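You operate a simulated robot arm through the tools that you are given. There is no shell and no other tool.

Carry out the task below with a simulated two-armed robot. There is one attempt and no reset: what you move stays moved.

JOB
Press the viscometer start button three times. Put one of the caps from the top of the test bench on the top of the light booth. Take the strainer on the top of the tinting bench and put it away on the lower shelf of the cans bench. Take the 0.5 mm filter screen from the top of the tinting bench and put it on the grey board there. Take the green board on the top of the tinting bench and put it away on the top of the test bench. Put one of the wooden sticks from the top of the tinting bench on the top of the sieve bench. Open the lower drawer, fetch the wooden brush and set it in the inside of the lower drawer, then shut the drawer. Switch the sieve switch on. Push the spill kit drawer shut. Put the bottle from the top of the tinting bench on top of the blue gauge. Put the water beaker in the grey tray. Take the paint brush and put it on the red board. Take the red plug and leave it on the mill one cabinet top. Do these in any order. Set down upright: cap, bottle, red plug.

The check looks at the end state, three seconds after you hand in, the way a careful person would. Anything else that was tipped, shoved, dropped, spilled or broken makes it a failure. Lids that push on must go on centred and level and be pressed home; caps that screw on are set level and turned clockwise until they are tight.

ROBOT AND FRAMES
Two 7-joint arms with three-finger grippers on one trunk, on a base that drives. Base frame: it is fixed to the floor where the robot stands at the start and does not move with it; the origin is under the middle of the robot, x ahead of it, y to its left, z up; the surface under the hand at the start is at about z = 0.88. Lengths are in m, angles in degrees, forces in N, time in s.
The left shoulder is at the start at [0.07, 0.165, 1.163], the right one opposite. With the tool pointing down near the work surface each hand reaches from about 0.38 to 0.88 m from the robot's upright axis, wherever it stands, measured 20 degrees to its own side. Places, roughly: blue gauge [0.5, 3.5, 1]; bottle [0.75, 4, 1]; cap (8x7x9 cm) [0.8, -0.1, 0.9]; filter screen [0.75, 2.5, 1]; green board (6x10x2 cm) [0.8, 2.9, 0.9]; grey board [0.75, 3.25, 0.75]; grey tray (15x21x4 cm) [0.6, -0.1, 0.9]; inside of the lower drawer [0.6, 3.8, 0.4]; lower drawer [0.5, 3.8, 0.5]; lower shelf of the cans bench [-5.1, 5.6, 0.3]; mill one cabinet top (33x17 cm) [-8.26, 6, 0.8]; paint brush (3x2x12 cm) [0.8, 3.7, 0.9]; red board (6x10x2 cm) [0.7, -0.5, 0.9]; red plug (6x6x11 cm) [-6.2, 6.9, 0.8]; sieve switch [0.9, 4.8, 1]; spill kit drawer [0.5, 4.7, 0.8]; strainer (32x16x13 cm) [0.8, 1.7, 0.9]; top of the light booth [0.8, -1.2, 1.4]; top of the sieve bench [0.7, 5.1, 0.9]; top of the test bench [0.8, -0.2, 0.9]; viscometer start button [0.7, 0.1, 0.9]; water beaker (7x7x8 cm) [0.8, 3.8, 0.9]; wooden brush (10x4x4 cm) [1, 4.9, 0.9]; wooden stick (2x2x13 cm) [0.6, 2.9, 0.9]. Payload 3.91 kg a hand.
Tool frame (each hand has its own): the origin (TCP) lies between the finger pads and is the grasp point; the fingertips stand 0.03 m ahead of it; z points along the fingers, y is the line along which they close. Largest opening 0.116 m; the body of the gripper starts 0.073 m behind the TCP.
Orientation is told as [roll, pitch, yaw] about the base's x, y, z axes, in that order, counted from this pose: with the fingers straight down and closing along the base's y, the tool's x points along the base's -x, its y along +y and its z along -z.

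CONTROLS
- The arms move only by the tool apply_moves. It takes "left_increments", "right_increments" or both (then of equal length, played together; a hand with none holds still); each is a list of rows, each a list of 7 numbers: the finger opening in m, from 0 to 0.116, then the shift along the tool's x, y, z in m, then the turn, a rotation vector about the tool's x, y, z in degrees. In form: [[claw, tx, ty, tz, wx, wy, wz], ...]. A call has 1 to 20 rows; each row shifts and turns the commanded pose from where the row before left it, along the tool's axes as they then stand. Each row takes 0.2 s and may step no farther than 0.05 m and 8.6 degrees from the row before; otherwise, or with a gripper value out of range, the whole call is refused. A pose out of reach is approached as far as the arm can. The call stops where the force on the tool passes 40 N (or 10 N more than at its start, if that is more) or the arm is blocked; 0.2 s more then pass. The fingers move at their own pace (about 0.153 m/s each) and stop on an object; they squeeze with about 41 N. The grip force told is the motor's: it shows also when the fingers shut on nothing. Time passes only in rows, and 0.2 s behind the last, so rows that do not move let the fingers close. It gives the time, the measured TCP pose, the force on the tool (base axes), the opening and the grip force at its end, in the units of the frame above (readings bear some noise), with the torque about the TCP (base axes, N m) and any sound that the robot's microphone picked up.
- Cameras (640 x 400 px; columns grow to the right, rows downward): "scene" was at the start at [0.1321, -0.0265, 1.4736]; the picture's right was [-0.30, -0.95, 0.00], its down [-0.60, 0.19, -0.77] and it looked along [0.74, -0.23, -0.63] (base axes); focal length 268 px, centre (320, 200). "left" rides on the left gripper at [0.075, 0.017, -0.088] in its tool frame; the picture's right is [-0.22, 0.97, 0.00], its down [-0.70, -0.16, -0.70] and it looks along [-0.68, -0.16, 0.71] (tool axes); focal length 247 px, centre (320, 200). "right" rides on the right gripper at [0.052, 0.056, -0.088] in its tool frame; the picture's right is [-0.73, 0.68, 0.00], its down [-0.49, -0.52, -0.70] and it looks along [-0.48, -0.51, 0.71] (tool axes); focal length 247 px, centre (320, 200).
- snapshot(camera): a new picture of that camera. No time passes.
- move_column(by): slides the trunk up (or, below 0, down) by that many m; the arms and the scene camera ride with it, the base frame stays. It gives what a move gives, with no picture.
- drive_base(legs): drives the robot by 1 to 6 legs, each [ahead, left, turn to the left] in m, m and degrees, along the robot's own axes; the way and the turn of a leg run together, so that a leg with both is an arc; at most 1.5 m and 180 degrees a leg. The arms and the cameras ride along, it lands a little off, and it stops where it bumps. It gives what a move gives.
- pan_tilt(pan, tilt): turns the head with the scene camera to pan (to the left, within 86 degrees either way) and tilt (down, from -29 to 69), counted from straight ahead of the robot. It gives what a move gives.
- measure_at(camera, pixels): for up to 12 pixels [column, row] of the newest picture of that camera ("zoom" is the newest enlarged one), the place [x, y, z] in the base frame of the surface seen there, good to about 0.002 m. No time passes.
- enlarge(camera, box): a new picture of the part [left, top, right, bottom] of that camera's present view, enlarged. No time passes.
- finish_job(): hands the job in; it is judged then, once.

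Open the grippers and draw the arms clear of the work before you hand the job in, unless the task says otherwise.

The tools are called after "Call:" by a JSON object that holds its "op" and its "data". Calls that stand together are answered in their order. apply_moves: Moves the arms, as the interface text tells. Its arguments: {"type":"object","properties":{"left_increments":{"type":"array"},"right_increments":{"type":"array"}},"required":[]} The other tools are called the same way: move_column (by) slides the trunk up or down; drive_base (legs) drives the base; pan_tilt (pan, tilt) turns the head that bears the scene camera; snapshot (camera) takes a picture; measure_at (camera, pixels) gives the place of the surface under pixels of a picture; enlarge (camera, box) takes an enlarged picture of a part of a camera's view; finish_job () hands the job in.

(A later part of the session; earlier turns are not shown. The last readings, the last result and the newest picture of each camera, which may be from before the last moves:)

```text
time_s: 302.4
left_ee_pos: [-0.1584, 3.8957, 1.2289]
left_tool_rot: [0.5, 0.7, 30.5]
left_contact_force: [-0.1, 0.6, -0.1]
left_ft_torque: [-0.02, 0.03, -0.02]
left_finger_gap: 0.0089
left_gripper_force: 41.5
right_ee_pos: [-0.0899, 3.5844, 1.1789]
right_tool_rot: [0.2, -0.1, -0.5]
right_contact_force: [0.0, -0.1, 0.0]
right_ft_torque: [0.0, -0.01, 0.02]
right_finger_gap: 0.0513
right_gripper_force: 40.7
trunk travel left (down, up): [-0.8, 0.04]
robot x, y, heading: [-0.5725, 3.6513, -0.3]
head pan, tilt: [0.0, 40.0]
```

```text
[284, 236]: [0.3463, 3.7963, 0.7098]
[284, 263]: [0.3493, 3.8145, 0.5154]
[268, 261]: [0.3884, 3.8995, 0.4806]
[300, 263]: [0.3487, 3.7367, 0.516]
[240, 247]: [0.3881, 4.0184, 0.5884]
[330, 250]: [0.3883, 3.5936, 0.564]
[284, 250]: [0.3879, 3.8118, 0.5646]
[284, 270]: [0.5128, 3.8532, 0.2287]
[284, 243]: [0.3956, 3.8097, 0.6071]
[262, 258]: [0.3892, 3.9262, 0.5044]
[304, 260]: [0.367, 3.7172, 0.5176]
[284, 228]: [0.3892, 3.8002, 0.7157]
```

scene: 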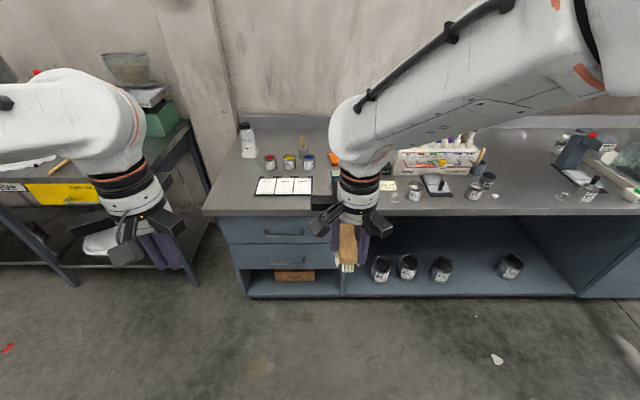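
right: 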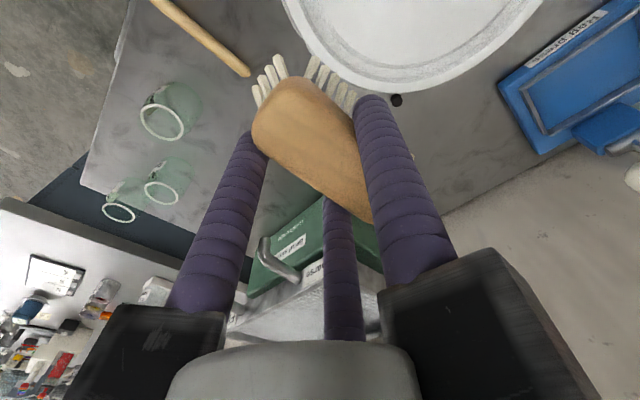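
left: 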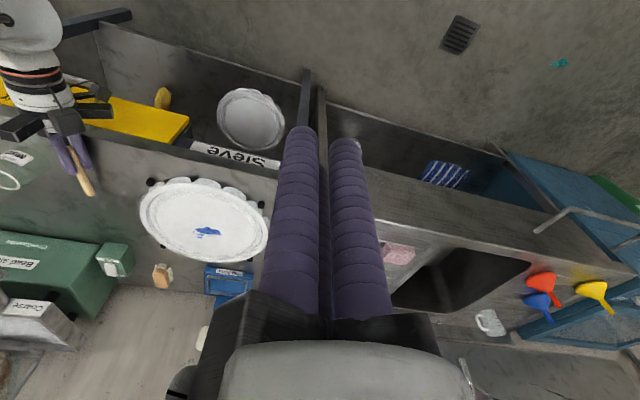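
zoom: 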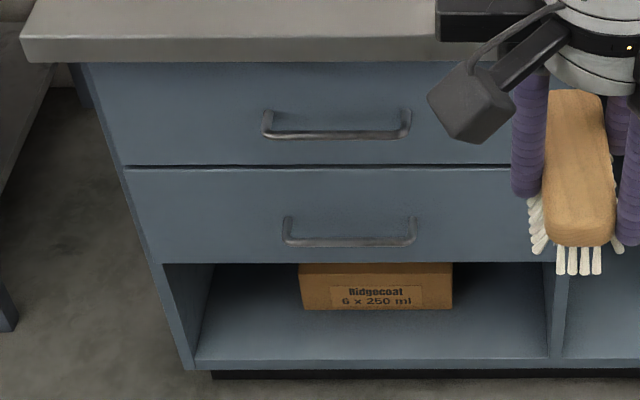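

The lower handle bar is at x≈0.352, z≈0.516, y 3.72–3.87; the face is at x=0.388. I lower the trunk 0.42 m so the left arm can reach it horizontally.

Call:
{"op": "move_column", "data": {"by": -0.42}}

Call:
{"op": "apply_moves", "data": {"left_increments": [[0.05, -0.0345, -0.02, 0, 0, 0, 0], [0.05, -0.0345, -0.02, 0, 0, 0, 0], [0.05, -0.0345, -0.02, 0, 0, 0, 0], [0.05, -0.0345, -0.02, 0, 0, 0, 0], [0.05, -0.0345, -0.02, 0, 0, 0, 0], [0.05, -0.0345, -0.02, 0, 0, 0, 0], [0.05, 0.043, -0.025, 0, 0, 0, 0], [0.05, 0.02, -0.035, 0, 0, 0, 0], [0.05, 0, 0, 0, 0, 0, 0]]}}

Call:
{"op": "snapshot", "data": {"camera": "scene"}}

```text
refused: -0.42 is not a number from -0.4 to 0.4
```

```text
time_s: 304.4
left_ee_pos: [0.0576, 3.8151, 1.2244]
left_tool_rot: [0.4, 0.8, 30.5]
left_contact_force: [-0.4, 1.3, -0.8]
left_ft_torque: [-0.05, 0.04, 0.04]
left_finger_gap: 0.0496
left_gripper_force: 0.0
right_ee_pos: [-0.0885, 3.5852, 1.1781]
right_tool_rot: [0.1, 0.1, -0.6]
right_contact_force: [-0.5, -0.3, -0.2]
right_ft_torque: [-0.03, 0.0, -0.02]
right_finger_gap: 0.0515
right_gripper_force: 41.0
trunk travel left (down, up): [-0.8, 0.04]
robot x, y, heading: [-0.5691, 3.6488, -0.4]
head pan, tilt: [0.0, 40.0]
```

```text
taken
```

scene: 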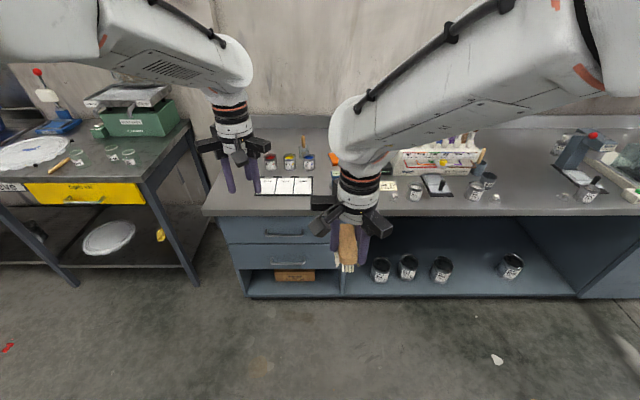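

The column step is limited to 0.4 m. I lower by 0.4 m and then pitch the left hand forward.

Call:
{"op": "move_column", "data": {"by": -0.4}}

Call:
{"op": "apply_moves", "data": {"left_increments": [[0.05, 0, 0, 0, 4.0, -6.93, 0], [0.05, 0, 0, 0, 4.0, -6.93, 0], [0.05, 0, 0, 0, 4.0, -6.93, 0], [0.05, 0, 0, 0, 4.0, -6.93, 0], [0.05, 0, 0, 0, 4.0, -6.93, 0], [0.05, 0, 0, 0, 4.0, -6.93, 0], [0.05, 0, 0, 0, 4.0, -6.93, 0], [0.05, 0, 0, 0, 4.0, -6.93, 0], [0.05, 0, 0, 0, 4.0, -6.93, 0], [0.05, 0, 0, 0, 4.0, -6.93, 0], [0.05, 0, 0, 0, 4.0, -6.93, 0], [0.05, 0, 0, 0, 0, 0, 0], [0.05, 0, 0, 0, 0, 0, 0]]}}

Call:
{"op": "snapshot", "data": {"camera": "scene"}}

Call:
{"op": "snapshot", "data": {"camera": "left"}}

```text
time_s: 308.3
left_ee_pos: [0.0567, 3.8135, 0.825]
left_tool_rot: [0.5, 0.8, 30.5]
left_contact_force: [0.5, -0.3, 0.0]
left_ft_torque: [0.03, -0.03, 0.0]
left_finger_gap: 0.05
left_gripper_force: 0.1
right_ee_pos: [-0.0901, 3.5839, 0.7784]
right_tool_rot: [0.1, 0.0, -0.5]
right_contact_force: [0.2, -0.7, -0.4]
right_ft_torque: [-0.01, 0.01, 0.02]
right_finger_gap: 0.0514
right_gripper_force: 40.7
trunk travel left (down, up): [-0.4, 0.44]
robot x, y, heading: [-0.5717, 3.6478, -0.2]
head pan, tilt: [0.0, 40.0]
```

```text
time_s: 311.1
left_ee_pos: [0.0526, 3.8316, 0.8204]
left_tool_rot: [-56.1, -58.6, 64.4]
left_contact_force: [-0.3, 0.0, -0.4]
left_ft_torque: [0.02, 0.04, 0.0]
left_finger_gap: 0.05
left_gripper_force: 0.0
left hand out of reach, approached as far as the arm can: row 6, 7, 8
right_ee_pos: [-0.0898, 3.5846, 0.7789]
right_tool_rot: [0.1, 0.0, -0.4]
right_contact_force: [0.7, 0.3, -1.1]
right_ft_torque: [-0.01, 0.03, 0.0]
right_finger_gap: 0.0513
right_gripper_force: 40.7
trunk travel left (down, up): [-0.4, 0.44]
robot x, y, heading: [-0.5731, 3.6483, -0.5]
head pan, tilt: [0.0, 40.0]
```

```text
taken
```

scene: 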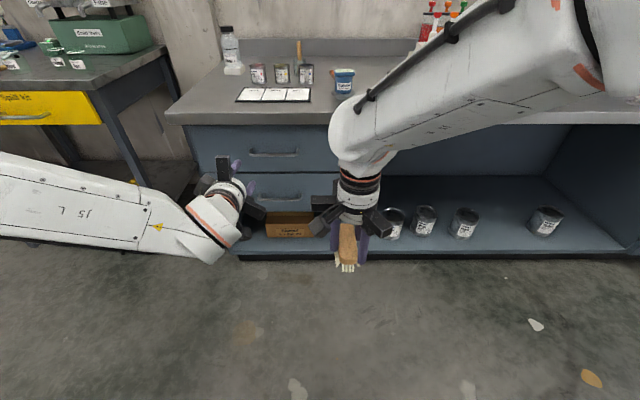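

```text
taken
```

left: 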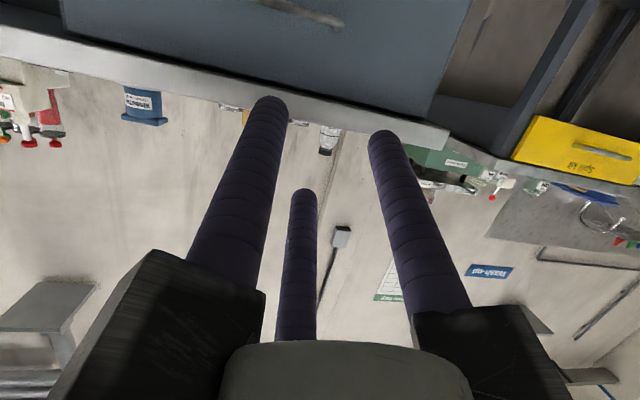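

The left hand reached about 73° of pitch. I lower it towards handle height (z≈0.51) and check the pose again.

Call:
{"op": "apply_moves", "data": {"left_increments": [[0.05, 0.0323, 0.0104, 0.0229, 0, 0, 0], [0.05, 0.0323, 0.0104, 0.0229, 0, 0, 0], [0.05, 0.0323, 0.0104, 0.0229, 0, 0, 0], [0.05, 0.0323, 0.0104, 0.0229, 0, 0, 0], [0.05, 0.0323, 0.0104, 0.0229, 0, 0, 0], [0.05, 0.0323, 0.0104, 0.0229, 0, 0, 0], [0.05, 0.0323, 0.0104, 0.0229, 0, 0, 0], [0.05, 0.0323, 0.0104, 0.0229, 0, 0, 0], [0.05, 0, 0, 0, 0, 0, 0]]}}

Call:
{"op": "snapshot", "data": {"camera": "scene"}}

```text
time_s: 313.1
left_ee_pos: [0.1546, 3.7994, 0.5114]
left_tool_rot: [-56.1, -58.7, 64.4]
left_contact_force: [-0.6, -0.5, 0.6]
left_ft_torque: [0.0, 0.01, -0.05]
left_finger_gap: 0.0499
left_gripper_force: 0.1
right_ee_pos: [-0.091, 3.5832, 0.7796]
right_tool_rot: [0.1, 0.0, -0.4]
right_contact_force: [-0.4, -0.7, -1.2]
right_ft_torque: [0.02, 0.02, -0.02]
right_finger_gap: 0.0513
right_gripper_force: 41.2
trunk travel left (down, up): [-0.4, 0.44]
robot x, y, heading: [-0.5731, 3.6484, -0.2]
head pan, tilt: [0.0, 40.0]
```

```text
taken
```

scene: 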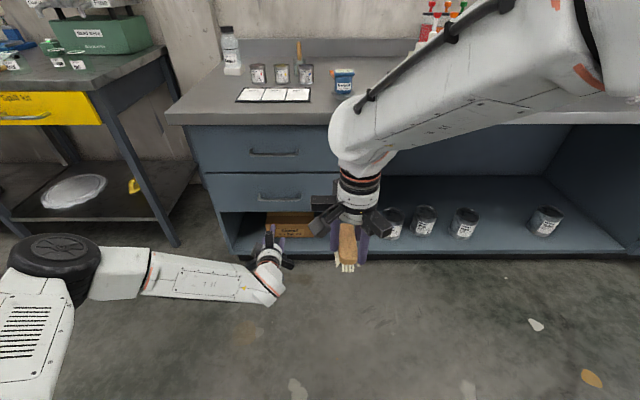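

I add the remaining ~15° of pitch here.

Call:
{"op": "apply_moves", "data": {"left_increments": [[0.05, 0, 0, 0, 3.5, -6.6, -0.5], [0.05, 0, 0, 0, 3.5, -6.6, -0.5], [0.05, 0, 0, 0, 0, 0, 0]]}}

Call:
{"op": "snapshot", "data": {"camera": "left"}}

Call:
{"op": "enlarge", "data": {"camera": "scene", "box": [200, 120, 340, 310]}}

```text
time_s: 313.9
left_ee_pos: [0.1578, 3.7764, 0.5441]
left_tool_rot: [-65.5, -61.9, 73.9]
left_contact_force: [-1.0, 0.1, -0.7]
left_ft_torque: [-0.05, -0.02, -0.03]
left_finger_gap: 0.0501
left_gripper_force: 0.0
left hand out of reach, approached as far as the arm can: row 1, 2
right_ee_pos: [-0.0908, 3.5842, 0.7796]
right_tool_rot: [0.1, 0.0, -0.5]
right_contact_force: [0.1, 0.2, -0.1]
right_ft_torque: [0.03, -0.06, 0.01]
right_finger_gap: 0.0512
right_gripper_force: 41.0
trunk travel left (down, up): [-0.4, 0.44]
robot x, y, heading: [-0.5702, 3.6483, -0.6]
head pan, tilt: [0.0, 40.0]
```

```text
taken
```

left: 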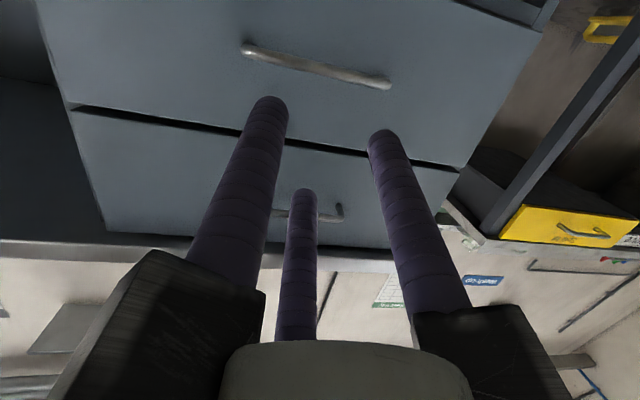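

```text
2.11 times, centred on (270, 215) of scene
```

zoom: 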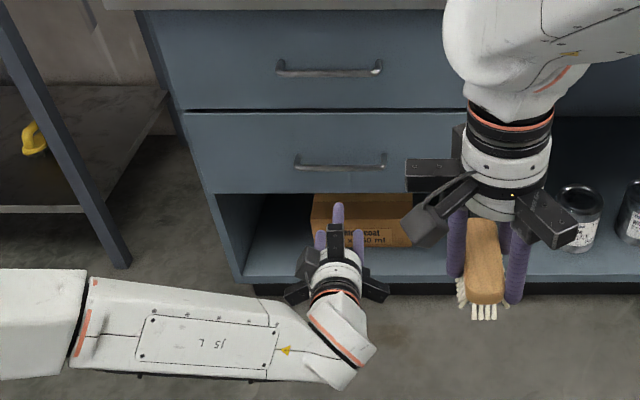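

The left tool is nose-down 11° — good enough to grip the bar from the front. I move toward the handle, first to about 8 cm short of it.

Call:
{"op": "apply_moves", "data": {"left_increments": [[0.05, 0.0024, 0.0043, 0.0353, 0, 0, 0], [0.05, 0.0024, 0.0043, 0.0353, 0, 0, 0], [0.05, 0.0024, 0.0043, 0.0353, 0, 0, 0], [0.05, 0, 0, 0, 0, 0, 0]]}}

Call:
{"op": "snapshot", "data": {"camera": "left"}}

Call:
{"op": "enlarge", "data": {"camera": "scene", "box": [220, 130, 340, 280]}}

```text
time_s: 314.9
left_ee_pos: [0.2598, 3.782, 0.5262]
left_tool_rot: [-63.8, -61.9, 72.8]
left_contact_force: [0.1, 0.0, -0.1]
left_ft_torque: [0.02, 0.01, -0.02]
left_finger_gap: 0.05
left_gripper_force: 0.0
left hand out of reach, approached as far as the arm can: row 2, 3
right_ee_pos: [-0.0903, 3.5844, 0.7792]
right_tool_rot: [0.2, 0.0, -0.5]
right_contact_force: [0.7, -0.5, -0.5]
right_ft_torque: [-0.03, 0.03, 0.0]
right_finger_gap: 0.0512
right_gripper_force: 41.4
trunk travel left (down, up): [-0.4, 0.44]
robot x, y, heading: [-0.5695, 3.6505, -0.5]
head pan, tilt: [0.0, 40.0]
```

```text
taken
```

left: 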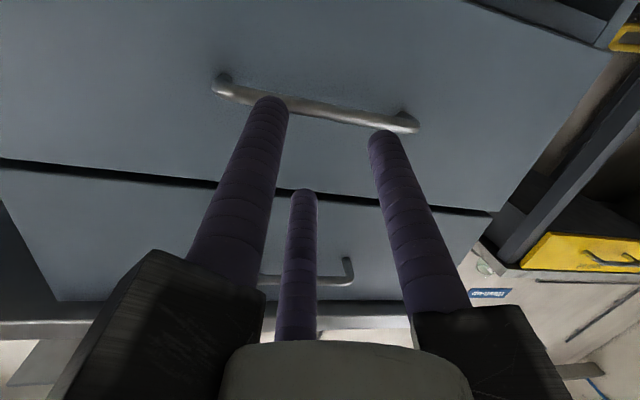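

```text
2.67 times, centred on (280, 205) of scene
```

zoom: 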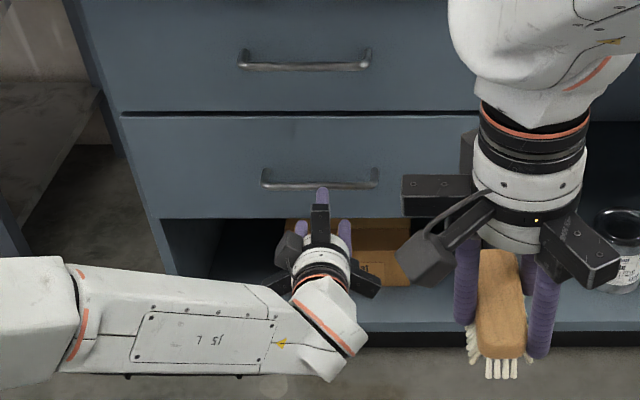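

The handle bar lies straight ahead along the tool axis. I advance 6 cm along it and check.

Call:
{"op": "apply_moves", "data": {"left_increments": [[0.05, 0, 0, 0.02, 0, 0, 0], [0.05, 0, 0, 0.02, 0, 0, 0], [0.05, 0, 0, 0.02, 0, 0, 0], [0.05, 0, 0, 0, 0, 0, 0]]}}

Call:
{"op": "snapshot", "data": {"camera": "left"}}

Call:
{"op": "enlarge", "data": {"camera": "scene", "box": [220, 130, 340, 280]}}

```text
time_s: 315.9
left_ee_pos: [0.318, 3.781, 0.523]
left_tool_rot: [-64.3, -61.8, 73.1]
left_contact_force: [-1.5, 0.6, -0.5]
left_ft_torque: [0.01, -0.03, 0.01]
left_finger_gap: 0.0503
left_gripper_force: 0.0
left hand out of reach, approached as far as the arm can: row 1, 3
right_ee_pos: [-0.0909, 3.5839, 0.7786]
right_tool_rot: [0.1, 0.0, -0.5]
right_contact_force: [1.0, -1.4, -0.9]
right_ft_torque: [-0.02, 0.03, -0.02]
right_finger_gap: 0.051
right_gripper_force: 40.4
trunk travel left (down, up): [-0.4, 0.44]
robot x, y, heading: [-0.5712, 3.6496, -0.3]
head pan, tilt: [0.0, 40.0]
```

```text
taken
```

left: 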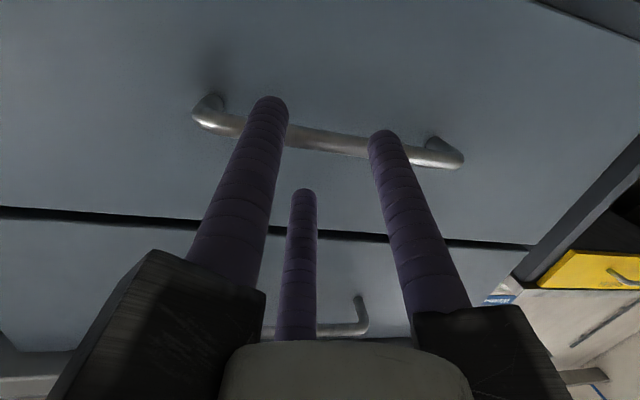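

```text
2.67 times, centred on (280, 205) of scene
```

zoom: 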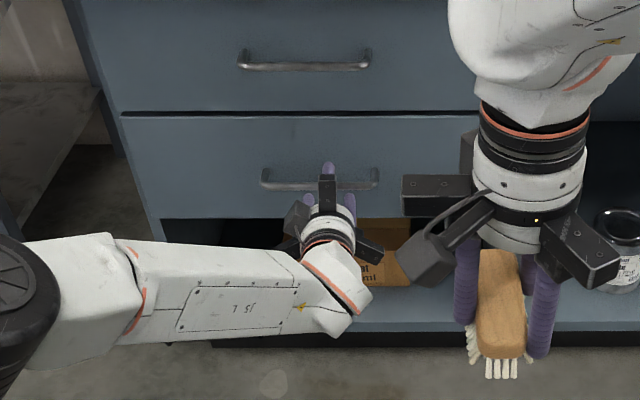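

The bar appears between the lower prongs' tips and the upper prong. I verify by measuring bar and prong tips in the hand view.

Call:
{"op": "measure_at", "data": {"camera": "left", "pixels": [[325, 138], [350, 146], [300, 130], [268, 105], [382, 138], [303, 195], [325, 60], [210, 110]]}}

```text
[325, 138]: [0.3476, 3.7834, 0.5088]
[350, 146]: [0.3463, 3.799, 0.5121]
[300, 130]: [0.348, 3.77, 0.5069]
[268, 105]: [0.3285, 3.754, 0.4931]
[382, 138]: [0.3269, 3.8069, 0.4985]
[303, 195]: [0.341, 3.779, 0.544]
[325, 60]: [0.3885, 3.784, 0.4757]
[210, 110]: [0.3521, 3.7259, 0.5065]
```

I need to drop about 6 mm so the lower prongs pass under the bar, then advance 2.5 cm.

Call:
{"op": "apply_moves", "data": {"left_increments": [[0.05, 0.0058, 0.0028, 0.001, 0, 0, 0], [0.05, 0, 0, 0, 0, 0, 0], [0.05, 0, 0, 0, 0, 0, 0]]}}

Call:
{"op": "apply_moves", "data": {"left_increments": [[0.05, 0, 0, 0.009, 0, 0, 0], [0.05, 0, 0, 0.009, 0, 0, 0], [0.05, 0, 0, 0, 0, 0, 0]]}}

Call:
{"op": "snapshot", "data": {"camera": "left"}}

```text
time_s: 316.7
left_ee_pos: [0.3177, 3.7754, 0.5212]
left_tool_rot: [-64.3, -61.8, 73.1]
left_contact_force: [-0.6, -0.5, 0.9]
left_ft_torque: [0.0, 0.03, 0.01]
left_finger_gap: 0.0498
left_gripper_force: 0.1
left hand out of reach, approached as far as the arm can: row 1
right_ee_pos: [-0.09, 3.5842, 0.7793]
right_tool_rot: [0.2, 0.0, -0.5]
right_contact_force: [-0.7, -0.3, -0.9]
right_ft_torque: [0.03, 0.03, 0.01]
right_finger_gap: 0.0509
right_gripper_force: 41.2
trunk travel left (down, up): [-0.4, 0.44]
robot x, y, heading: [-0.5755, 3.6496, -0.3]
head pan, tilt: [0.0, 40.0]
```

```text
time_s: 317.5
left_ee_pos: [0.3376, 3.7771, 0.5173]
left_tool_rot: [-64.2, -61.8, 73.0]
left_contact_force: [-3.1, -1.6, -5.2]
left_ft_torque: [-0.18, 0.08, 0.04]
left_finger_gap: 0.0506
left_gripper_force: 0.6
right_ee_pos: [-0.0912, 3.5833, 0.7775]
right_tool_rot: [0.0, 0.0, -0.4]
right_contact_force: [-0.6, 0.2, -1.1]
right_ft_torque: [0.0, 0.0, -0.01]
right_finger_gap: 0.051
right_gripper_force: 40.3
trunk travel left (down, up): [-0.4, 0.44]
robot x, y, heading: [-0.572, 3.6463, -0.2]
head pan, tilt: [0.0, 40.0]
```

```text
taken
```

left: 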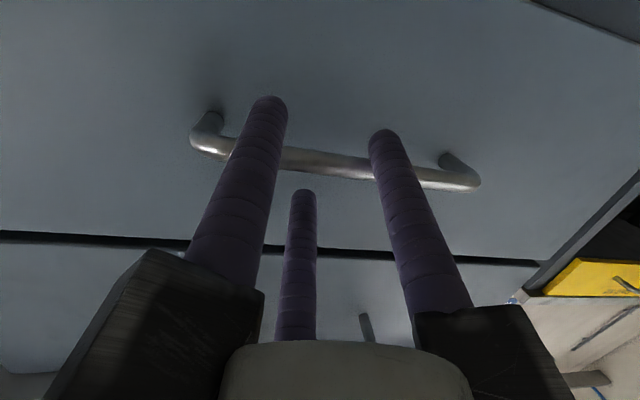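

The lower prongs now pass under the bar and the upper prong is above it. I close to grip the bar.

Call:
{"op": "apply_moves", "data": {"left_increments": [[0.04, 0, 0, 0, 0, 0, 0], [0.03, 0, 0, 0, 0, 0, 0], [0.02, 0, 0, 0, 0, 0, 0], [0.01, 0, 0, 0, 0, 0, 0], [0.005, 0, 0, 0, 0, 0, 0], [0.005, 0, 0, 0, 0, 0, 0]]}}

Call:
{"op": "snapshot", "data": {"camera": "left"}}

```text
time_s: 318.9
left_ee_pos: [0.336, 3.7813, 0.5103]
left_tool_rot: [-63.4, -61.4, 72.6]
left_contact_force: [-16.0, 19.1, -28.6]
left_ft_torque: [-1.35, 0.44, -0.18]
left_finger_gap: 0.0216
left_gripper_force: 44.5
right_ee_pos: [-0.0889, 3.5857, 0.777]
right_tool_rot: [0.0, 0.3, -0.4]
right_contact_force: [-0.7, 0.7, 0.2]
right_ft_torque: [0.01, 0.0, -0.02]
right_finger_gap: 0.0511
right_gripper_force: 40.9
trunk travel left (down, up): [-0.4, 0.44]
robot x, y, heading: [-0.5733, 3.6478, 0.0]
head pan, tilt: [0.0, 40.0]
```

```text
taken
```

left: 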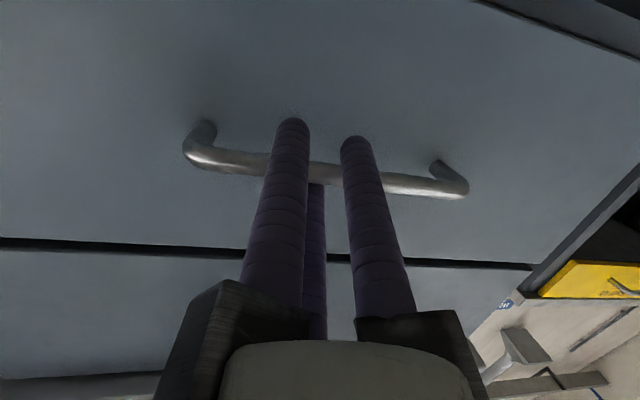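

The bar is gripped (0.0216 m). There's some internal strain, so I ease the commanded pose by ~6 mm down, then pull back gently.

Call:
{"op": "apply_moves", "data": {"left_increments": [[0.005, 0.0035, 0.006, 0.0015, 0, 0, 0], [0.005, 0, 0, 0, 0, 0, 0], [0.005, 0, 0, 0, 0, 0, 0]]}}

Call:
{"op": "apply_moves", "data": {"left_increments": [[0.005, 0.0013, 0.0018, -0.0098, 0, 0, 0], [0.005, 0.0013, 0.0018, -0.0098, 0, 0, 0], [0.005, 0.0026, 0.0035, -0.0195, 0, 0, 0], [0.005, 0, 0, 0, 0, 0, 0]]}}

Call:
{"op": "snapshot", "data": {"camera": "scene"}}

```text
time_s: 319.7
left_ee_pos: [0.3355, 3.7808, 0.5108]
left_tool_rot: [-63.6, -61.4, 72.7]
left_contact_force: [-28.2, 24.4, -22.4]
left_ft_torque: [-1.33, 0.36, 0.7]
left_finger_gap: 0.0214
left_gripper_force: 45.1
left hand out of reach, approached as far as the arm can: row 1
right_ee_pos: [-0.0884, 3.5866, 0.7781]
right_tool_rot: [0.0, 0.1, -0.4]
right_contact_force: [-1.0, -0.1, -0.8]
right_ft_torque: [0.01, 0.01, 0.0]
right_finger_gap: 0.0511
right_gripper_force: 41.3
trunk travel left (down, up): [-0.4, 0.44]
robot x, y, heading: [-0.5707, 3.649, -0.4]
head pan, tilt: [0.0, 40.0]
```

```text
time_s: 320.7
left_ee_pos: [0.2968, 3.7806, 0.5112]
left_tool_rot: [-62.9, -61.5, 72.1]
left_contact_force: [0.2, 30.5, -36.0]
left_ft_torque: [-1.46, 0.55, 0.47]
left_finger_gap: 0.0216
left_gripper_force: 44.8
left hand out of reach, approached as far as the arm can: row 2
right_ee_pos: [-0.0882, 3.5855, 0.7767]
right_tool_rot: [0.0, 0.3, -0.3]
right_contact_force: [0.3, -0.4, -1.2]
right_ft_torque: [-0.06, 0.0, 0.04]
right_finger_gap: 0.0512
right_gripper_force: 41.3
trunk travel left (down, up): [-0.4, 0.44]
robot x, y, heading: [-0.5723, 3.6494, -0.4]
head pan, tilt: [0.0, 40.0]
```

```text
taken
```

scene: 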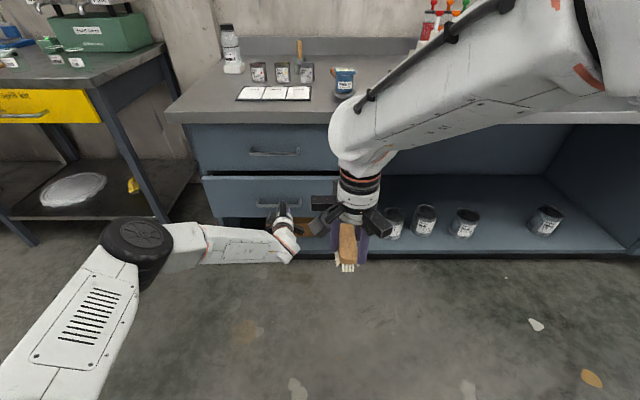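

The drawer is sliding out. To relieve the vertical strain I lower the trunk 1 cm, then pull by driving the base backward.

Call:
{"op": "move_column", "data": {"by": -0.01}}

Call:
{"op": "drive_base", "data": {"legs": [[-0.08, 0.01, 0]]}}

Call:
{"op": "snapshot", "data": {"camera": "scene"}}

```text
time_s: 321.2
left_ee_pos: [0.2986, 3.7806, 0.51]
left_tool_rot: [-64.3, -61.8, 73.6]
left_contact_force: [1.6, 32.4, -13.9]
left_ft_torque: [-0.93, 0.26, 1.5]
left_finger_gap: 0.0218
left_gripper_force: 45.0
right_ee_pos: [-0.0889, 3.5867, 0.7682]
right_tool_rot: [0.0, 0.1, -0.4]
right_contact_force: [-0.6, 0.1, -0.9]
right_ft_torque: [-0.01, 0.01, 0.0]
right_finger_gap: 0.0512
right_gripper_force: 40.4
trunk travel left (down, up): [-0.39, 0.45]
robot x, y, heading: [-0.5729, 3.6477, -0.3]
head pan, tilt: [0.0, 40.0]
```

```text
time_s: 322.3
left_ee_pos: [0.2153, 3.7819, 0.5104]
left_tool_rot: [-64.3, -61.7, 72.7]
left_contact_force: [-0.4, 0.4, -9.6]
left_ft_torque: [-1.25, 0.15, -0.34]
left_finger_gap: 0.0217
left_gripper_force: 44.9
right_ee_pos: [-0.1717, 3.593, 0.7674]
right_tool_rot: [0.1, -0.1, -0.5]
right_contact_force: [-0.3, 0.0, -0.6]
right_ft_torque: [-0.02, -0.02, -0.01]
right_finger_gap: 0.0508
right_gripper_force: 41.0
trunk travel left (down, up): [-0.39, 0.45]
robot x, y, heading: [-0.6524, 3.6582, -0.2]
head pan, tilt: [0.0, 40.0]
```

```text
taken
```

scene: 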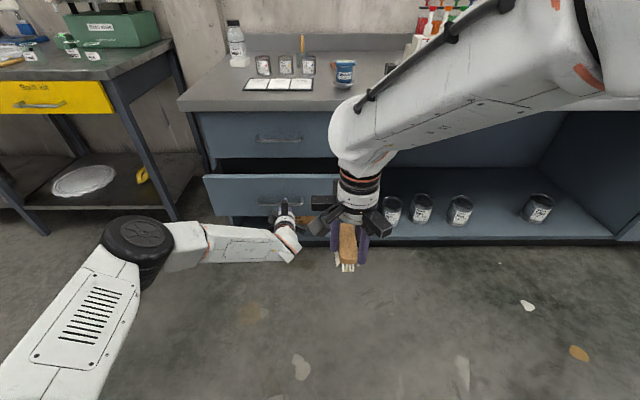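

Pulling by base works smoothly; the drawer is ~0.12 m out. I pull another 0.14 m.

Call:
{"op": "drive_base", "data": {"legs": [[-0.14, 0, 0]]}}

Call:
{"op": "snapshot", "data": {"camera": "scene"}}

```text
time_s: 323.6
left_ee_pos: [0.0752, 3.7805, 0.5104]
left_tool_rot: [-64.1, -61.5, 72.5]
left_contact_force: [-0.7, 6.9, -3.3]
left_ft_torque: [-1.24, 0.08, 0.21]
left_finger_gap: 0.0219
left_gripper_force: 45.1
right_ee_pos: [-0.3111, 3.5949, 0.7687]
right_tool_rot: [0.1, 0.0, -0.7]
right_contact_force: [-0.1, 1.4, -1.1]
right_ft_torque: [-0.03, -0.05, 0.04]
right_finger_gap: 0.0512
right_gripper_force: 40.9
trunk travel left (down, up): [-0.39, 0.45]
robot x, y, heading: [-0.7942, 3.6629, -0.5]
head pan, tilt: [0.0, 40.0]
```

```text
taken
```

scene: 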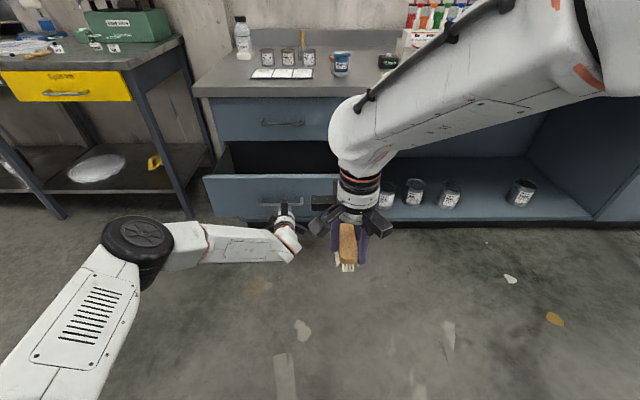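

The drawer is open by ~0.26 m. I open the left fingers and withdraw straight back from the handle.

Call:
{"op": "apply_moves", "data": {"left_increments": [[0.03, 0, 0, 0, 0, 0, 0], [0.04, 0, 0, 0, 0, 0, 0], [0.05, 0, 0, 0, 0, 0, 0], [0.05, 0, 0, -0.01, 0, 0, 0], [0.05, 0, 0, -0.03, 0, 0, 0], [0.05, 0, 0, -0.04, 0, 0, 0], [0.05, 0, 0, -0.04, 0, 0, 0], [0.05, 0, 0, 0, 0, 0, 0]]}}

Call:
{"op": "snapshot", "data": {"camera": "scene"}}

Call:
{"op": "snapshot", "data": {"camera": "left"}}

```text
time_s: 325.4
left_ee_pos: [-0.0409, 3.7697, 0.5365]
left_tool_rot: [-64.3, -61.7, 72.5]
left_contact_force: [0.2, -0.2, 0.2]
left_ft_torque: [-0.05, 0.0, -0.04]
left_finger_gap: 0.0501
left_gripper_force: 0.0
right_ee_pos: [-0.3127, 3.5934, 0.7688]
right_tool_rot: [0.1, 0.1, -0.6]
right_contact_force: [-0.2, 0.2, -0.3]
right_ft_torque: [-0.01, 0.0, 0.0]
right_finger_gap: 0.0513
right_gripper_force: 41.8
trunk travel left (down, up): [-0.39, 0.45]
robot x, y, heading: [-0.7903, 3.6606, -0.4]
head pan, tilt: [0.0, 40.0]
```

```text
taken
```

scene: 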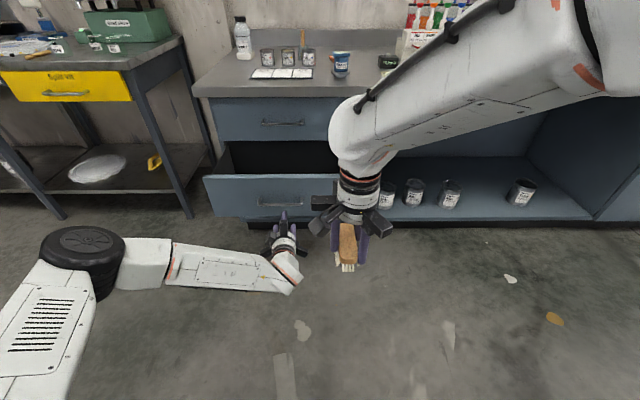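

```text
taken
```

left: 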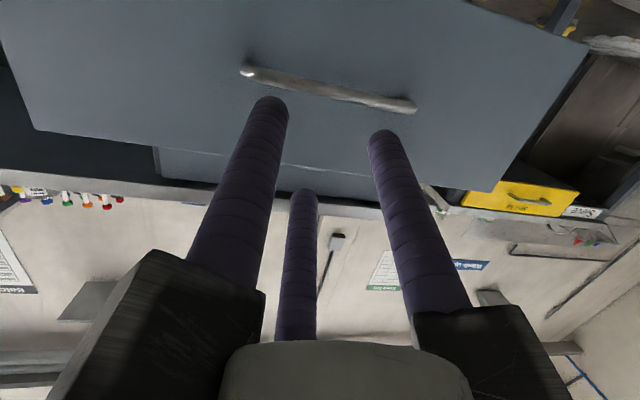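

The handle is released. I turn the left hand back to vertical and tuck it to the left so I can bring the right hand over the drawer.

Call:
{"op": "apply_moves", "data": {"left_increments": [[0.05, 0, 0, 0, -3.62, 7.09, 0.8], [0.05, 0, 0, 0, -3.62, 7.09, 0.8], [0.05, 0, 0, 0, -3.62, 7.09, 0.8], [0.05, 0, 0, 0, -3.62, 7.09, 0.8], [0.05, 0, 0, 0, -3.62, 7.09, 0.8], [0.05, 0, 0, 0, -3.62, 7.09, 0.8], [0.05, 0, 0, 0, -3.62, 7.09, 0.8], [0.05, 0, 0, 0, -3.62, 7.09, 0.8], [0.05, 0, 0, 0, -3.62, 7.09, 0.8], [0.05, 0, 0, 0, -2.5, 5.0, 0.6], [0.05, 0, 0, 0, 0, 0, 0], [0.05, 0, 0, 0, 0, 0, 0]]}}

Call:
{"op": "snapshot", "data": {"camera": "scene"}}

```text
time_s: 328.1
left_ee_pos: [-0.0418, 3.7691, 0.5348]
left_tool_rot: [4.9, -3.0, 26.5]
left_contact_force: [0.4, -0.7, -0.2]
left_ft_torque: [0.0, -0.01, -0.01]
left_finger_gap: 0.0499
left_gripper_force: 0.2
right_ee_pos: [-0.311, 3.5937, 0.7691]
right_tool_rot: [0.1, 0.0, -0.7]
right_contact_force: [0.0, -1.3, 0.0]
right_ft_torque: [-0.02, 0.0, 0.02]
right_finger_gap: 0.0511
right_gripper_force: 41.3
trunk travel left (down, up): [-0.39, 0.45]
robot x, y, heading: [-0.7915, 3.6596, -0.6]
head pan, tilt: [0.0, 40.0]
```

```text
taken
```

scene: 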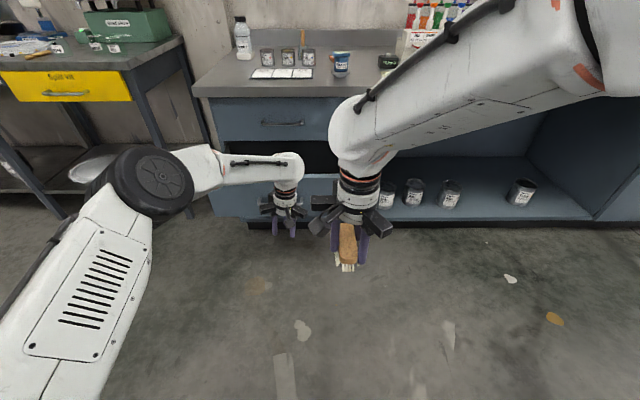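

The left hand is back to near-vertical. I retract it to the left and up.

Call:
{"op": "apply_moves", "data": {"left_increments": [[0.05, 0.0188, 0.0362, -0.02, 0, 0, 0], [0.05, 0.0188, 0.0362, -0.02, 0, 0, 0], [0.05, 0.0188, 0.0362, -0.02, 0, 0, 0], [0.05, 0.0188, 0.0362, -0.02, 0, 0, 0], [0.05, 0.0188, 0.0362, -0.02, 0, 0, 0], [0.05, 0.0188, 0.0362, -0.02, 0, 0, 0], [0.05, 0.0188, 0.0362, -0.02, 0, 0, 0], [0.05, 0.0188, 0.0362, -0.02, 0, 0, 0], [0.05, 0.0188, 0.03, -0.02, 0, 0, 0], [0.05, 0, 0, 0, 0, 0, 0]]}}

Call:
{"op": "pan_tilt", "data": {"pan": 5, "tilt": 30}}

Call:
{"op": "snapshot", "data": {"camera": "scene"}}

```text
time_s: 330.2
left_ee_pos: [-0.3378, 3.9583, 0.7321]
left_tool_rot: [4.9, -2.9, 26.6]
left_contact_force: [-0.3, -0.3, 0.1]
left_ft_torque: [0.01, 0.01, 0.03]
left_finger_gap: 0.0502
left_gripper_force: 0.1
right_ee_pos: [-0.312, 3.5932, 0.7695]
right_tool_rot: [0.1, 0.0, -0.7]
right_contact_force: [-0.1, 0.2, -0.1]
right_ft_torque: [-0.03, 0.01, 0.03]
right_finger_gap: 0.051
right_gripper_force: 40.8
trunk travel left (down, up): [-0.39, 0.45]
robot x, y, heading: [-0.7896, 3.6614, -0.4]
head pan, tilt: [0.0, 40.0]
```

```text
time_s: 331.0
left_ee_pos: [-0.3391, 3.9581, 0.732]
left_tool_rot: [4.9, -2.9, 26.6]
left_contact_force: [0.1, -0.6, 1.3]
left_ft_torque: [-0.02, 0.02, 0.01]
left_finger_gap: 0.0502
left_gripper_force: 0.0
right_ee_pos: [-0.3118, 3.5942, 0.7679]
right_tool_rot: [0.2, 0.0, -0.7]
right_contact_force: [-0.2, -0.4, -0.6]
right_ft_torque: [0.0, 0.04, -0.02]
right_finger_gap: 0.0508
right_gripper_force: 41.2
trunk travel left (down, up): [-0.39, 0.45]
robot x, y, heading: [-0.7934, 3.6584, -0.8]
head pan, tilt: [5.0, 30.0]
```

```text
taken
```

scene: 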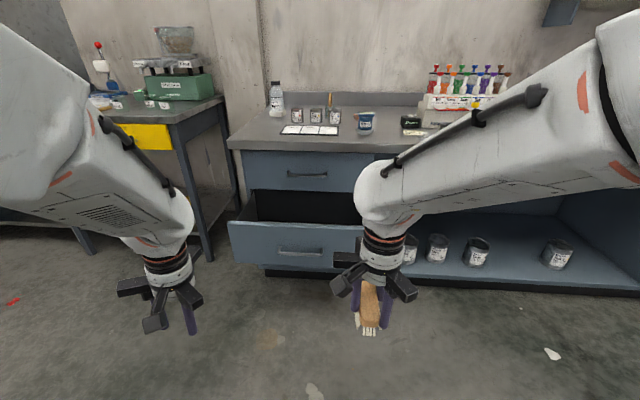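

The open drawer is in view. I drive 0.28 m forward; both hands remain above drawer height.

Call:
{"op": "drive_base", "data": {"legs": [[0.28, 0, 0.6]]}}

Call:
{"op": "pan_tilt", "data": {"pan": 5, "tilt": 45}}

Call:
{"op": "snapshot", "data": {"camera": "scene"}}

Call:
{"op": "snapshot", "data": {"camera": "left"}}

```text
time_s: 332.9
left_ee_pos: [-0.056, 3.9631, 0.7314]
left_tool_rot: [4.8, -3.0, 27.3]
left_contact_force: [0.6, 0.1, 0.3]
left_ft_torque: [-0.02, 0.05, 0.02]
left_finger_gap: 0.05
left_gripper_force: 0.1
right_ee_pos: [-0.026, 3.5979, 0.7682]
right_tool_rot: [0.0, 0.1, 0.0]
right_contact_force: [0.7, -0.6, -1.0]
right_ft_torque: [-0.04, 0.05, 0.0]
right_finger_gap: 0.051
right_gripper_force: 40.8
trunk travel left (down, up): [-0.39, 0.45]
robot x, y, heading: [-0.5097, 3.6605, 0.1]
head pan, tilt: [5.0, 30.0]
```

```text
time_s: 333.7
left_ee_pos: [-0.0564, 3.963, 0.7308]
left_tool_rot: [4.9, -2.9, 27.3]
left_contact_force: [-0.1, -0.2, -0.5]
left_ft_torque: [0.01, 0.03, -0.04]
left_finger_gap: 0.0501
left_gripper_force: 0.0
right_ee_pos: [-0.0257, 3.5972, 0.7685]
right_tool_rot: [0.1, 0.1, -0.1]
right_contact_force: [-0.3, -0.1, -0.3]
right_ft_torque: [0.03, 0.0, 0.03]
right_finger_gap: 0.0509
right_gripper_force: 40.9
trunk travel left (down, up): [-0.39, 0.45]
robot x, y, heading: [-0.5068, 3.6599, 0.0]
head pan, tilt: [5.0, 45.0]
```

```text
taken
```

scene: 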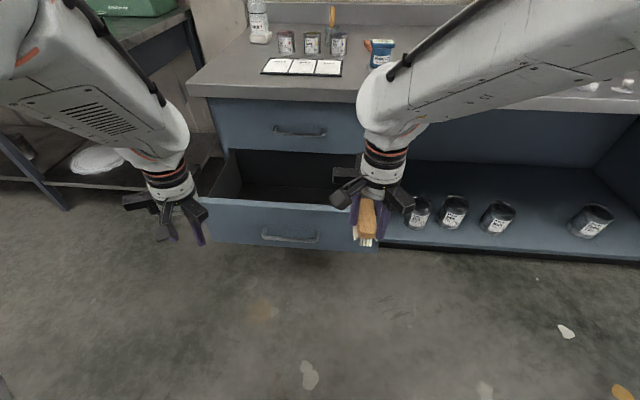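

```text
taken
```

left: 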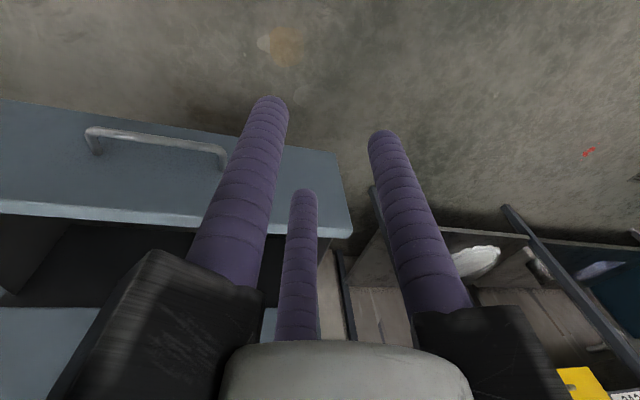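

I measure the drawer's interior and face edges.

Call:
{"op": "measure_at", "data": {"camera": "scene", "pixels": [[290, 205], [215, 200], [345, 210], [290, 185], [270, 190], [320, 185], [245, 180], [290, 155], [290, 235], [330, 200]]}}

Call:
{"op": "enlarge", "data": {"camera": "scene", "box": [190, 130, 400, 260]}}

```text
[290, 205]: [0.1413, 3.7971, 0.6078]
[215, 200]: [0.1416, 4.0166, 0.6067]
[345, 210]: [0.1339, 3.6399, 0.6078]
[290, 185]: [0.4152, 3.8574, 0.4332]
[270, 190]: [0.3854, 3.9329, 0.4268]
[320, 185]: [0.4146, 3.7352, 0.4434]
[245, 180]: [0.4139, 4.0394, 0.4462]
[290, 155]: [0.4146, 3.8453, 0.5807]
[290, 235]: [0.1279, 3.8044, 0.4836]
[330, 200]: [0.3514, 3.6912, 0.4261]
```

```text
3.05 times, centred on (295, 195) of scene
```

zoom: 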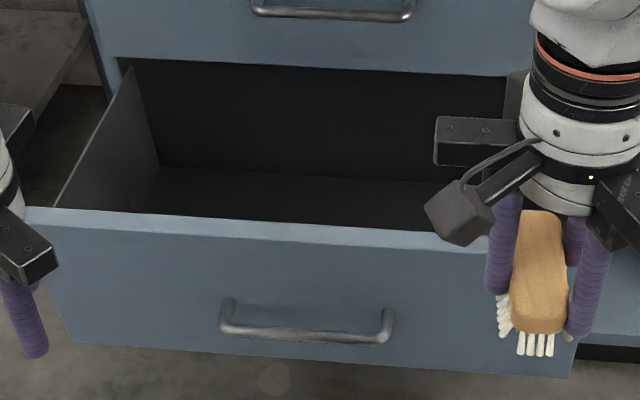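

Drawer interior: x 0.142–0.415, floor z≈0.426. I bring the brush over (0.255, 3.75) at height and look before lowering.

Call:
{"op": "apply_moves", "data": {"right_increments": [[0.035, -0.035, 0.0191, 0, 0, 0, 0], [0.035, -0.035, 0.0191, 0, 0, 0, 0], [0.035, -0.035, 0.0191, 0, 0, 0, 0], [0.035, -0.035, 0.0191, 0, 0, 0, 0], [0.035, -0.035, 0.0191, 0, 0, 0, 0], [0.035, -0.035, 0.0191, 0, 0, 0, 0], [0.035, -0.035, 0.0191, 0, 0, 0, 0], [0.035, -0.035, 0.0191, 0, 0, 0, 0], [0.035, 0, 0, 0, 0, 0, 0]]}}

Call:
{"op": "snapshot", "data": {"camera": "right"}}

Call:
{"op": "snapshot", "data": {"camera": "scene"}}

```text
time_s: 335.7
left_ee_pos: [-0.0578, 3.9626, 0.7329]
left_tool_rot: [4.9, -3.1, 27.3]
left_contact_force: [-0.9, -0.4, 0.1]
left_ft_torque: [-0.01, -0.04, 0.0]
left_finger_gap: 0.0499
left_gripper_force: 0.1
right_ee_pos: [0.2351, 3.7464, 0.7696]
right_tool_rot: [0.1, 0.0, -0.2]
right_contact_force: [-0.4, 1.5, 0.2]
right_ft_torque: [-0.02, -0.01, 0.01]
right_finger_gap: 0.0508
right_gripper_force: 41.2
right hand out of reach, approached as far as the arm can: row 8
trunk travel left (down, up): [-0.39, 0.45]
robot x, y, heading: [-0.5047, 3.66, 0.4]
head pan, tilt: [5.0, 45.0]
```

```text
taken
```

right: 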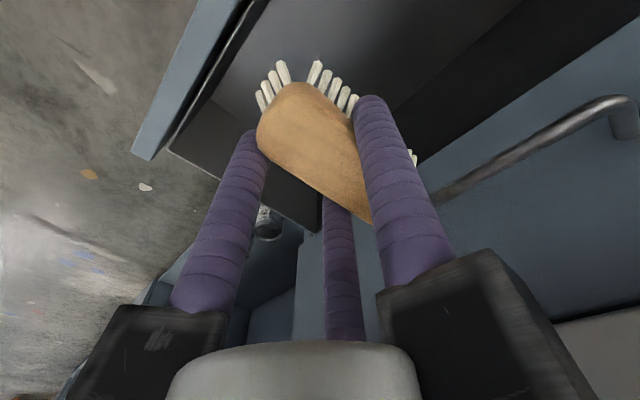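

```text
taken
```

scene: 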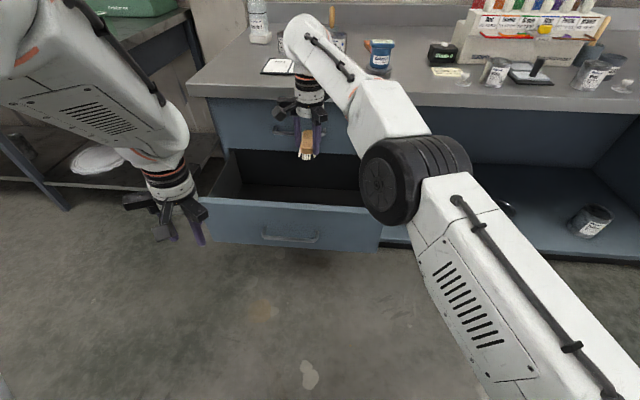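

The brush is above the open drawer with clearance all around. I lower it into the drawer to about z 0.50.

Call:
{"op": "apply_moves", "data": {"right_increments": [[0.035, 0, 0, 0.03, 0, 0, 0], [0.035, 0, 0, 0.04, 0, 0, 0], [0.035, 0, 0, 0.04, 0, 0, 0], [0.035, 0, 0, 0.04, 0, 0, 0], [0.035, 0, 0, 0.04, 0, 0, 0], [0.035, 0, 0, 0.04, 0, 0, 0], [0.035, 0, 0, 0.03, 0, 0, 0], [0.035, 0, 0, 0, 0, 0, 0]]}}

Call:
{"op": "snapshot", "data": {"camera": "right"}}

Call:
{"op": "enlarge", "data": {"camera": "scene", "box": [190, 80, 400, 260]}}

```text
time_s: 337.5
left_ee_pos: [-0.0562, 3.9625, 0.7317]
left_tool_rot: [4.9, -3.0, 27.3]
left_contact_force: [-0.6, -0.1, 0.7]
left_ft_torque: [0.02, 0.01, 0.02]
left_finger_gap: 0.0499
left_gripper_force: 0.0
right_ee_pos: [0.2356, 3.7482, 0.5099]
right_tool_rot: [0.1, 0.0, -0.1]
right_contact_force: [0.5, 1.1, 0.1]
right_ft_torque: [0.01, 0.0, -0.02]
right_finger_gap: 0.0507
right_gripper_force: 40.5
trunk travel left (down, up): [-0.39, 0.45]
robot x, y, heading: [-0.5065, 3.6578, 0.4]
head pan, tilt: [5.0, 45.0]
```

```text
taken
```

right: 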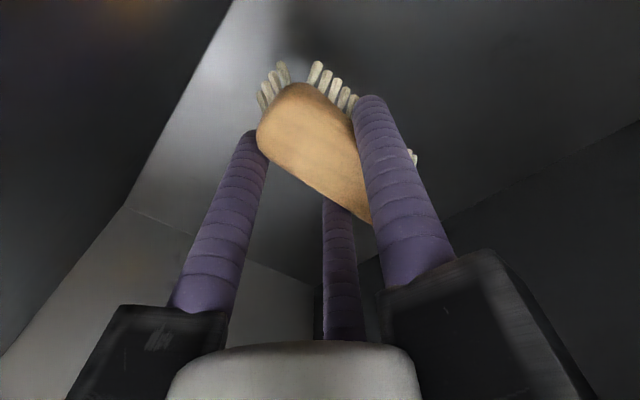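

```text
2.22 times, centred on (295, 170) of scene
```

zoom: 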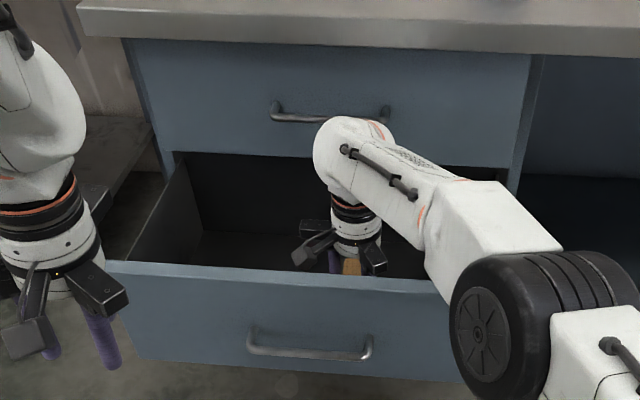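

I check the forearm's height above the drawer front before the last 4 cm.

Call:
{"op": "measure_at", "data": {"camera": "zoom", "pixels": [[400, 225], [430, 260], [380, 190], [440, 290], [470, 240], [460, 300]]}}

```text
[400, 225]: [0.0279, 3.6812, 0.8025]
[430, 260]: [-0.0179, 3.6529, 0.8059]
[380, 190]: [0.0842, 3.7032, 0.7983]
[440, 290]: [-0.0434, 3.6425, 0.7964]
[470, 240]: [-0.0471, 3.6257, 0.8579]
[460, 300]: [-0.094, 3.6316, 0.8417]
```

The forearm is ~0.15 m above the drawer front. I lower the last centimetres until contact.

Call:
{"op": "apply_moves", "data": {"right_increments": [[0.035, 0, 0, 0.02, 0, 0, 0], [0.035, 0, 0, 0.015, 0, 0, 0], [0.035, 0, 0, 0.004, 0, 0, 0], [0.035, 0, 0, 0.002, 0, 0, 0], [0.035, 0, 0, 0, 0, 0, 0]]}}

Call:
{"op": "apply_moves", "data": {"right_increments": [[0.035, 0, 0, 0.002, 0, 0, 0], [0.035, 0, 0, 0.0015, 0, 0, 0], [0.035, 0, 0, 0, 0, 0, 0]]}}

```text
time_s: 338.7
left_ee_pos: [-0.055, 3.9638, 0.7307]
left_tool_rot: [4.9, -2.8, 27.3]
left_contact_force: [-0.3, -0.3, 0.1]
left_ft_torque: [-0.01, -0.03, 0.03]
left_finger_gap: 0.0501
left_gripper_force: 0.0
right_ee_pos: [0.2332, 3.7472, 0.4684]
right_tool_rot: [0.1, 0.1, -0.1]
right_contact_force: [2.3, 0.4, 0.4]
right_ft_torque: [0.05, 0.18, -0.05]
right_finger_gap: 0.0504
right_gripper_force: 41.0
right hand out of reach, approached as far as the arm can: row 2
trunk travel left (down, up): [-0.39, 0.45]
robot x, y, heading: [-0.5064, 3.6587, 0.1]
head pan, tilt: [5.0, 45.0]
```

```text
time_s: 339.5
left_ee_pos: [-0.0561, 3.963, 0.7324]
left_tool_rot: [4.9, -3.0, 27.3]
left_contact_force: [1.1, -0.1, 0.4]
left_ft_torque: [0.01, -0.02, 0.0]
left_finger_gap: 0.0501
left_gripper_force: 0.0
right_ee_pos: [0.2321, 3.7468, 0.4666]
right_tool_rot: [0.2, -0.2, -0.2]
right_contact_force: [0.7, 1.4, 13.6]
right_ft_torque: [0.11, 0.55, -0.2]
right_finger_gap: 0.0507
right_gripper_force: 41.0
trunk travel left (down, up): [-0.39, 0.45]
robot x, y, heading: [-0.5084, 3.6544, 0.3]
head pan, tilt: [5.0, 45.0]
```

Contact with the drawer floor (+13.6 N). I ease 1 mm, open the fingers and lift out.

Call:
{"op": "apply_moves", "data": {"right_increments": [[0.035, 0, 0, -0.001, 0, 0, 0], [0.055, 0, 0, 0, 0, 0, 0], [0.065, 0, 0, 0, 0, 0, 0], [0.075, 0, 0, 0, 0, 0, 0], [0.075, 0, 0, -0.01, 0, 0, 0], [0.075, 0, 0, -0.03, 0, 0, 0], [0.075, 0, 0, -0.04, 0, 0, 0], [0.075, 0, 0, -0.04, 0, 0, 0], [0.075, 0, 0, -0.04, 0, 0, 0], [0.075, 0, 0, -0.04, 0, 0, 0], [0.075, 0, 0, -0.04, 0, 0, 0], [0.075, 0, 0, 0, 0, 0, 0]]}}

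Call:
{"op": "snapshot", "data": {"camera": "right"}}

Call:
{"op": "snapshot", "data": {"camera": "scene"}}

```text
time_s: 342.1
left_ee_pos: [-0.0555, 3.9629, 0.7312]
left_tool_rot: [4.9, -2.9, 27.3]
left_contact_force: [0.1, -0.3, -0.7]
left_ft_torque: [0.0, 0.01, -0.01]
left_finger_gap: 0.0501
left_gripper_force: 0.1
right_ee_pos: [0.2297, 3.7466, 0.7047]
right_tool_rot: [0.2, 0.1, 0.0]
right_contact_force: [0.7, 0.5, -0.1]
right_ft_torque: [0.03, 0.03, -0.02]
right_finger_gap: 0.0751
right_gripper_force: 0.1
trunk travel left (down, up): [-0.39, 0.45]
robot x, y, heading: [-0.5092, 3.6605, 0.1]
head pan, tilt: [5.0, 45.0]
```

```text
taken
```

right: 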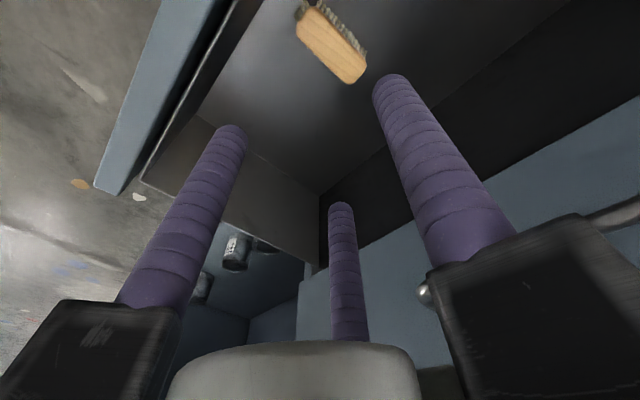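

```text
taken
```

scene: 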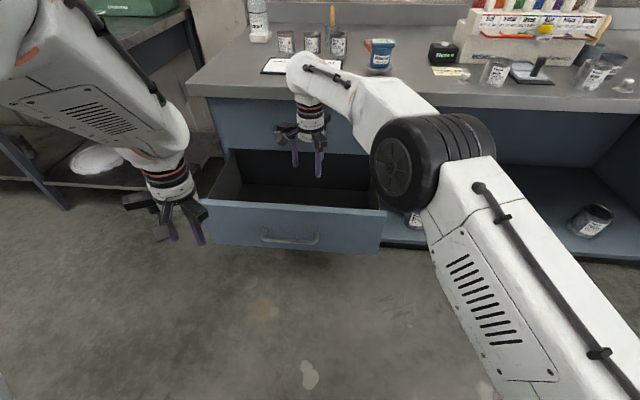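

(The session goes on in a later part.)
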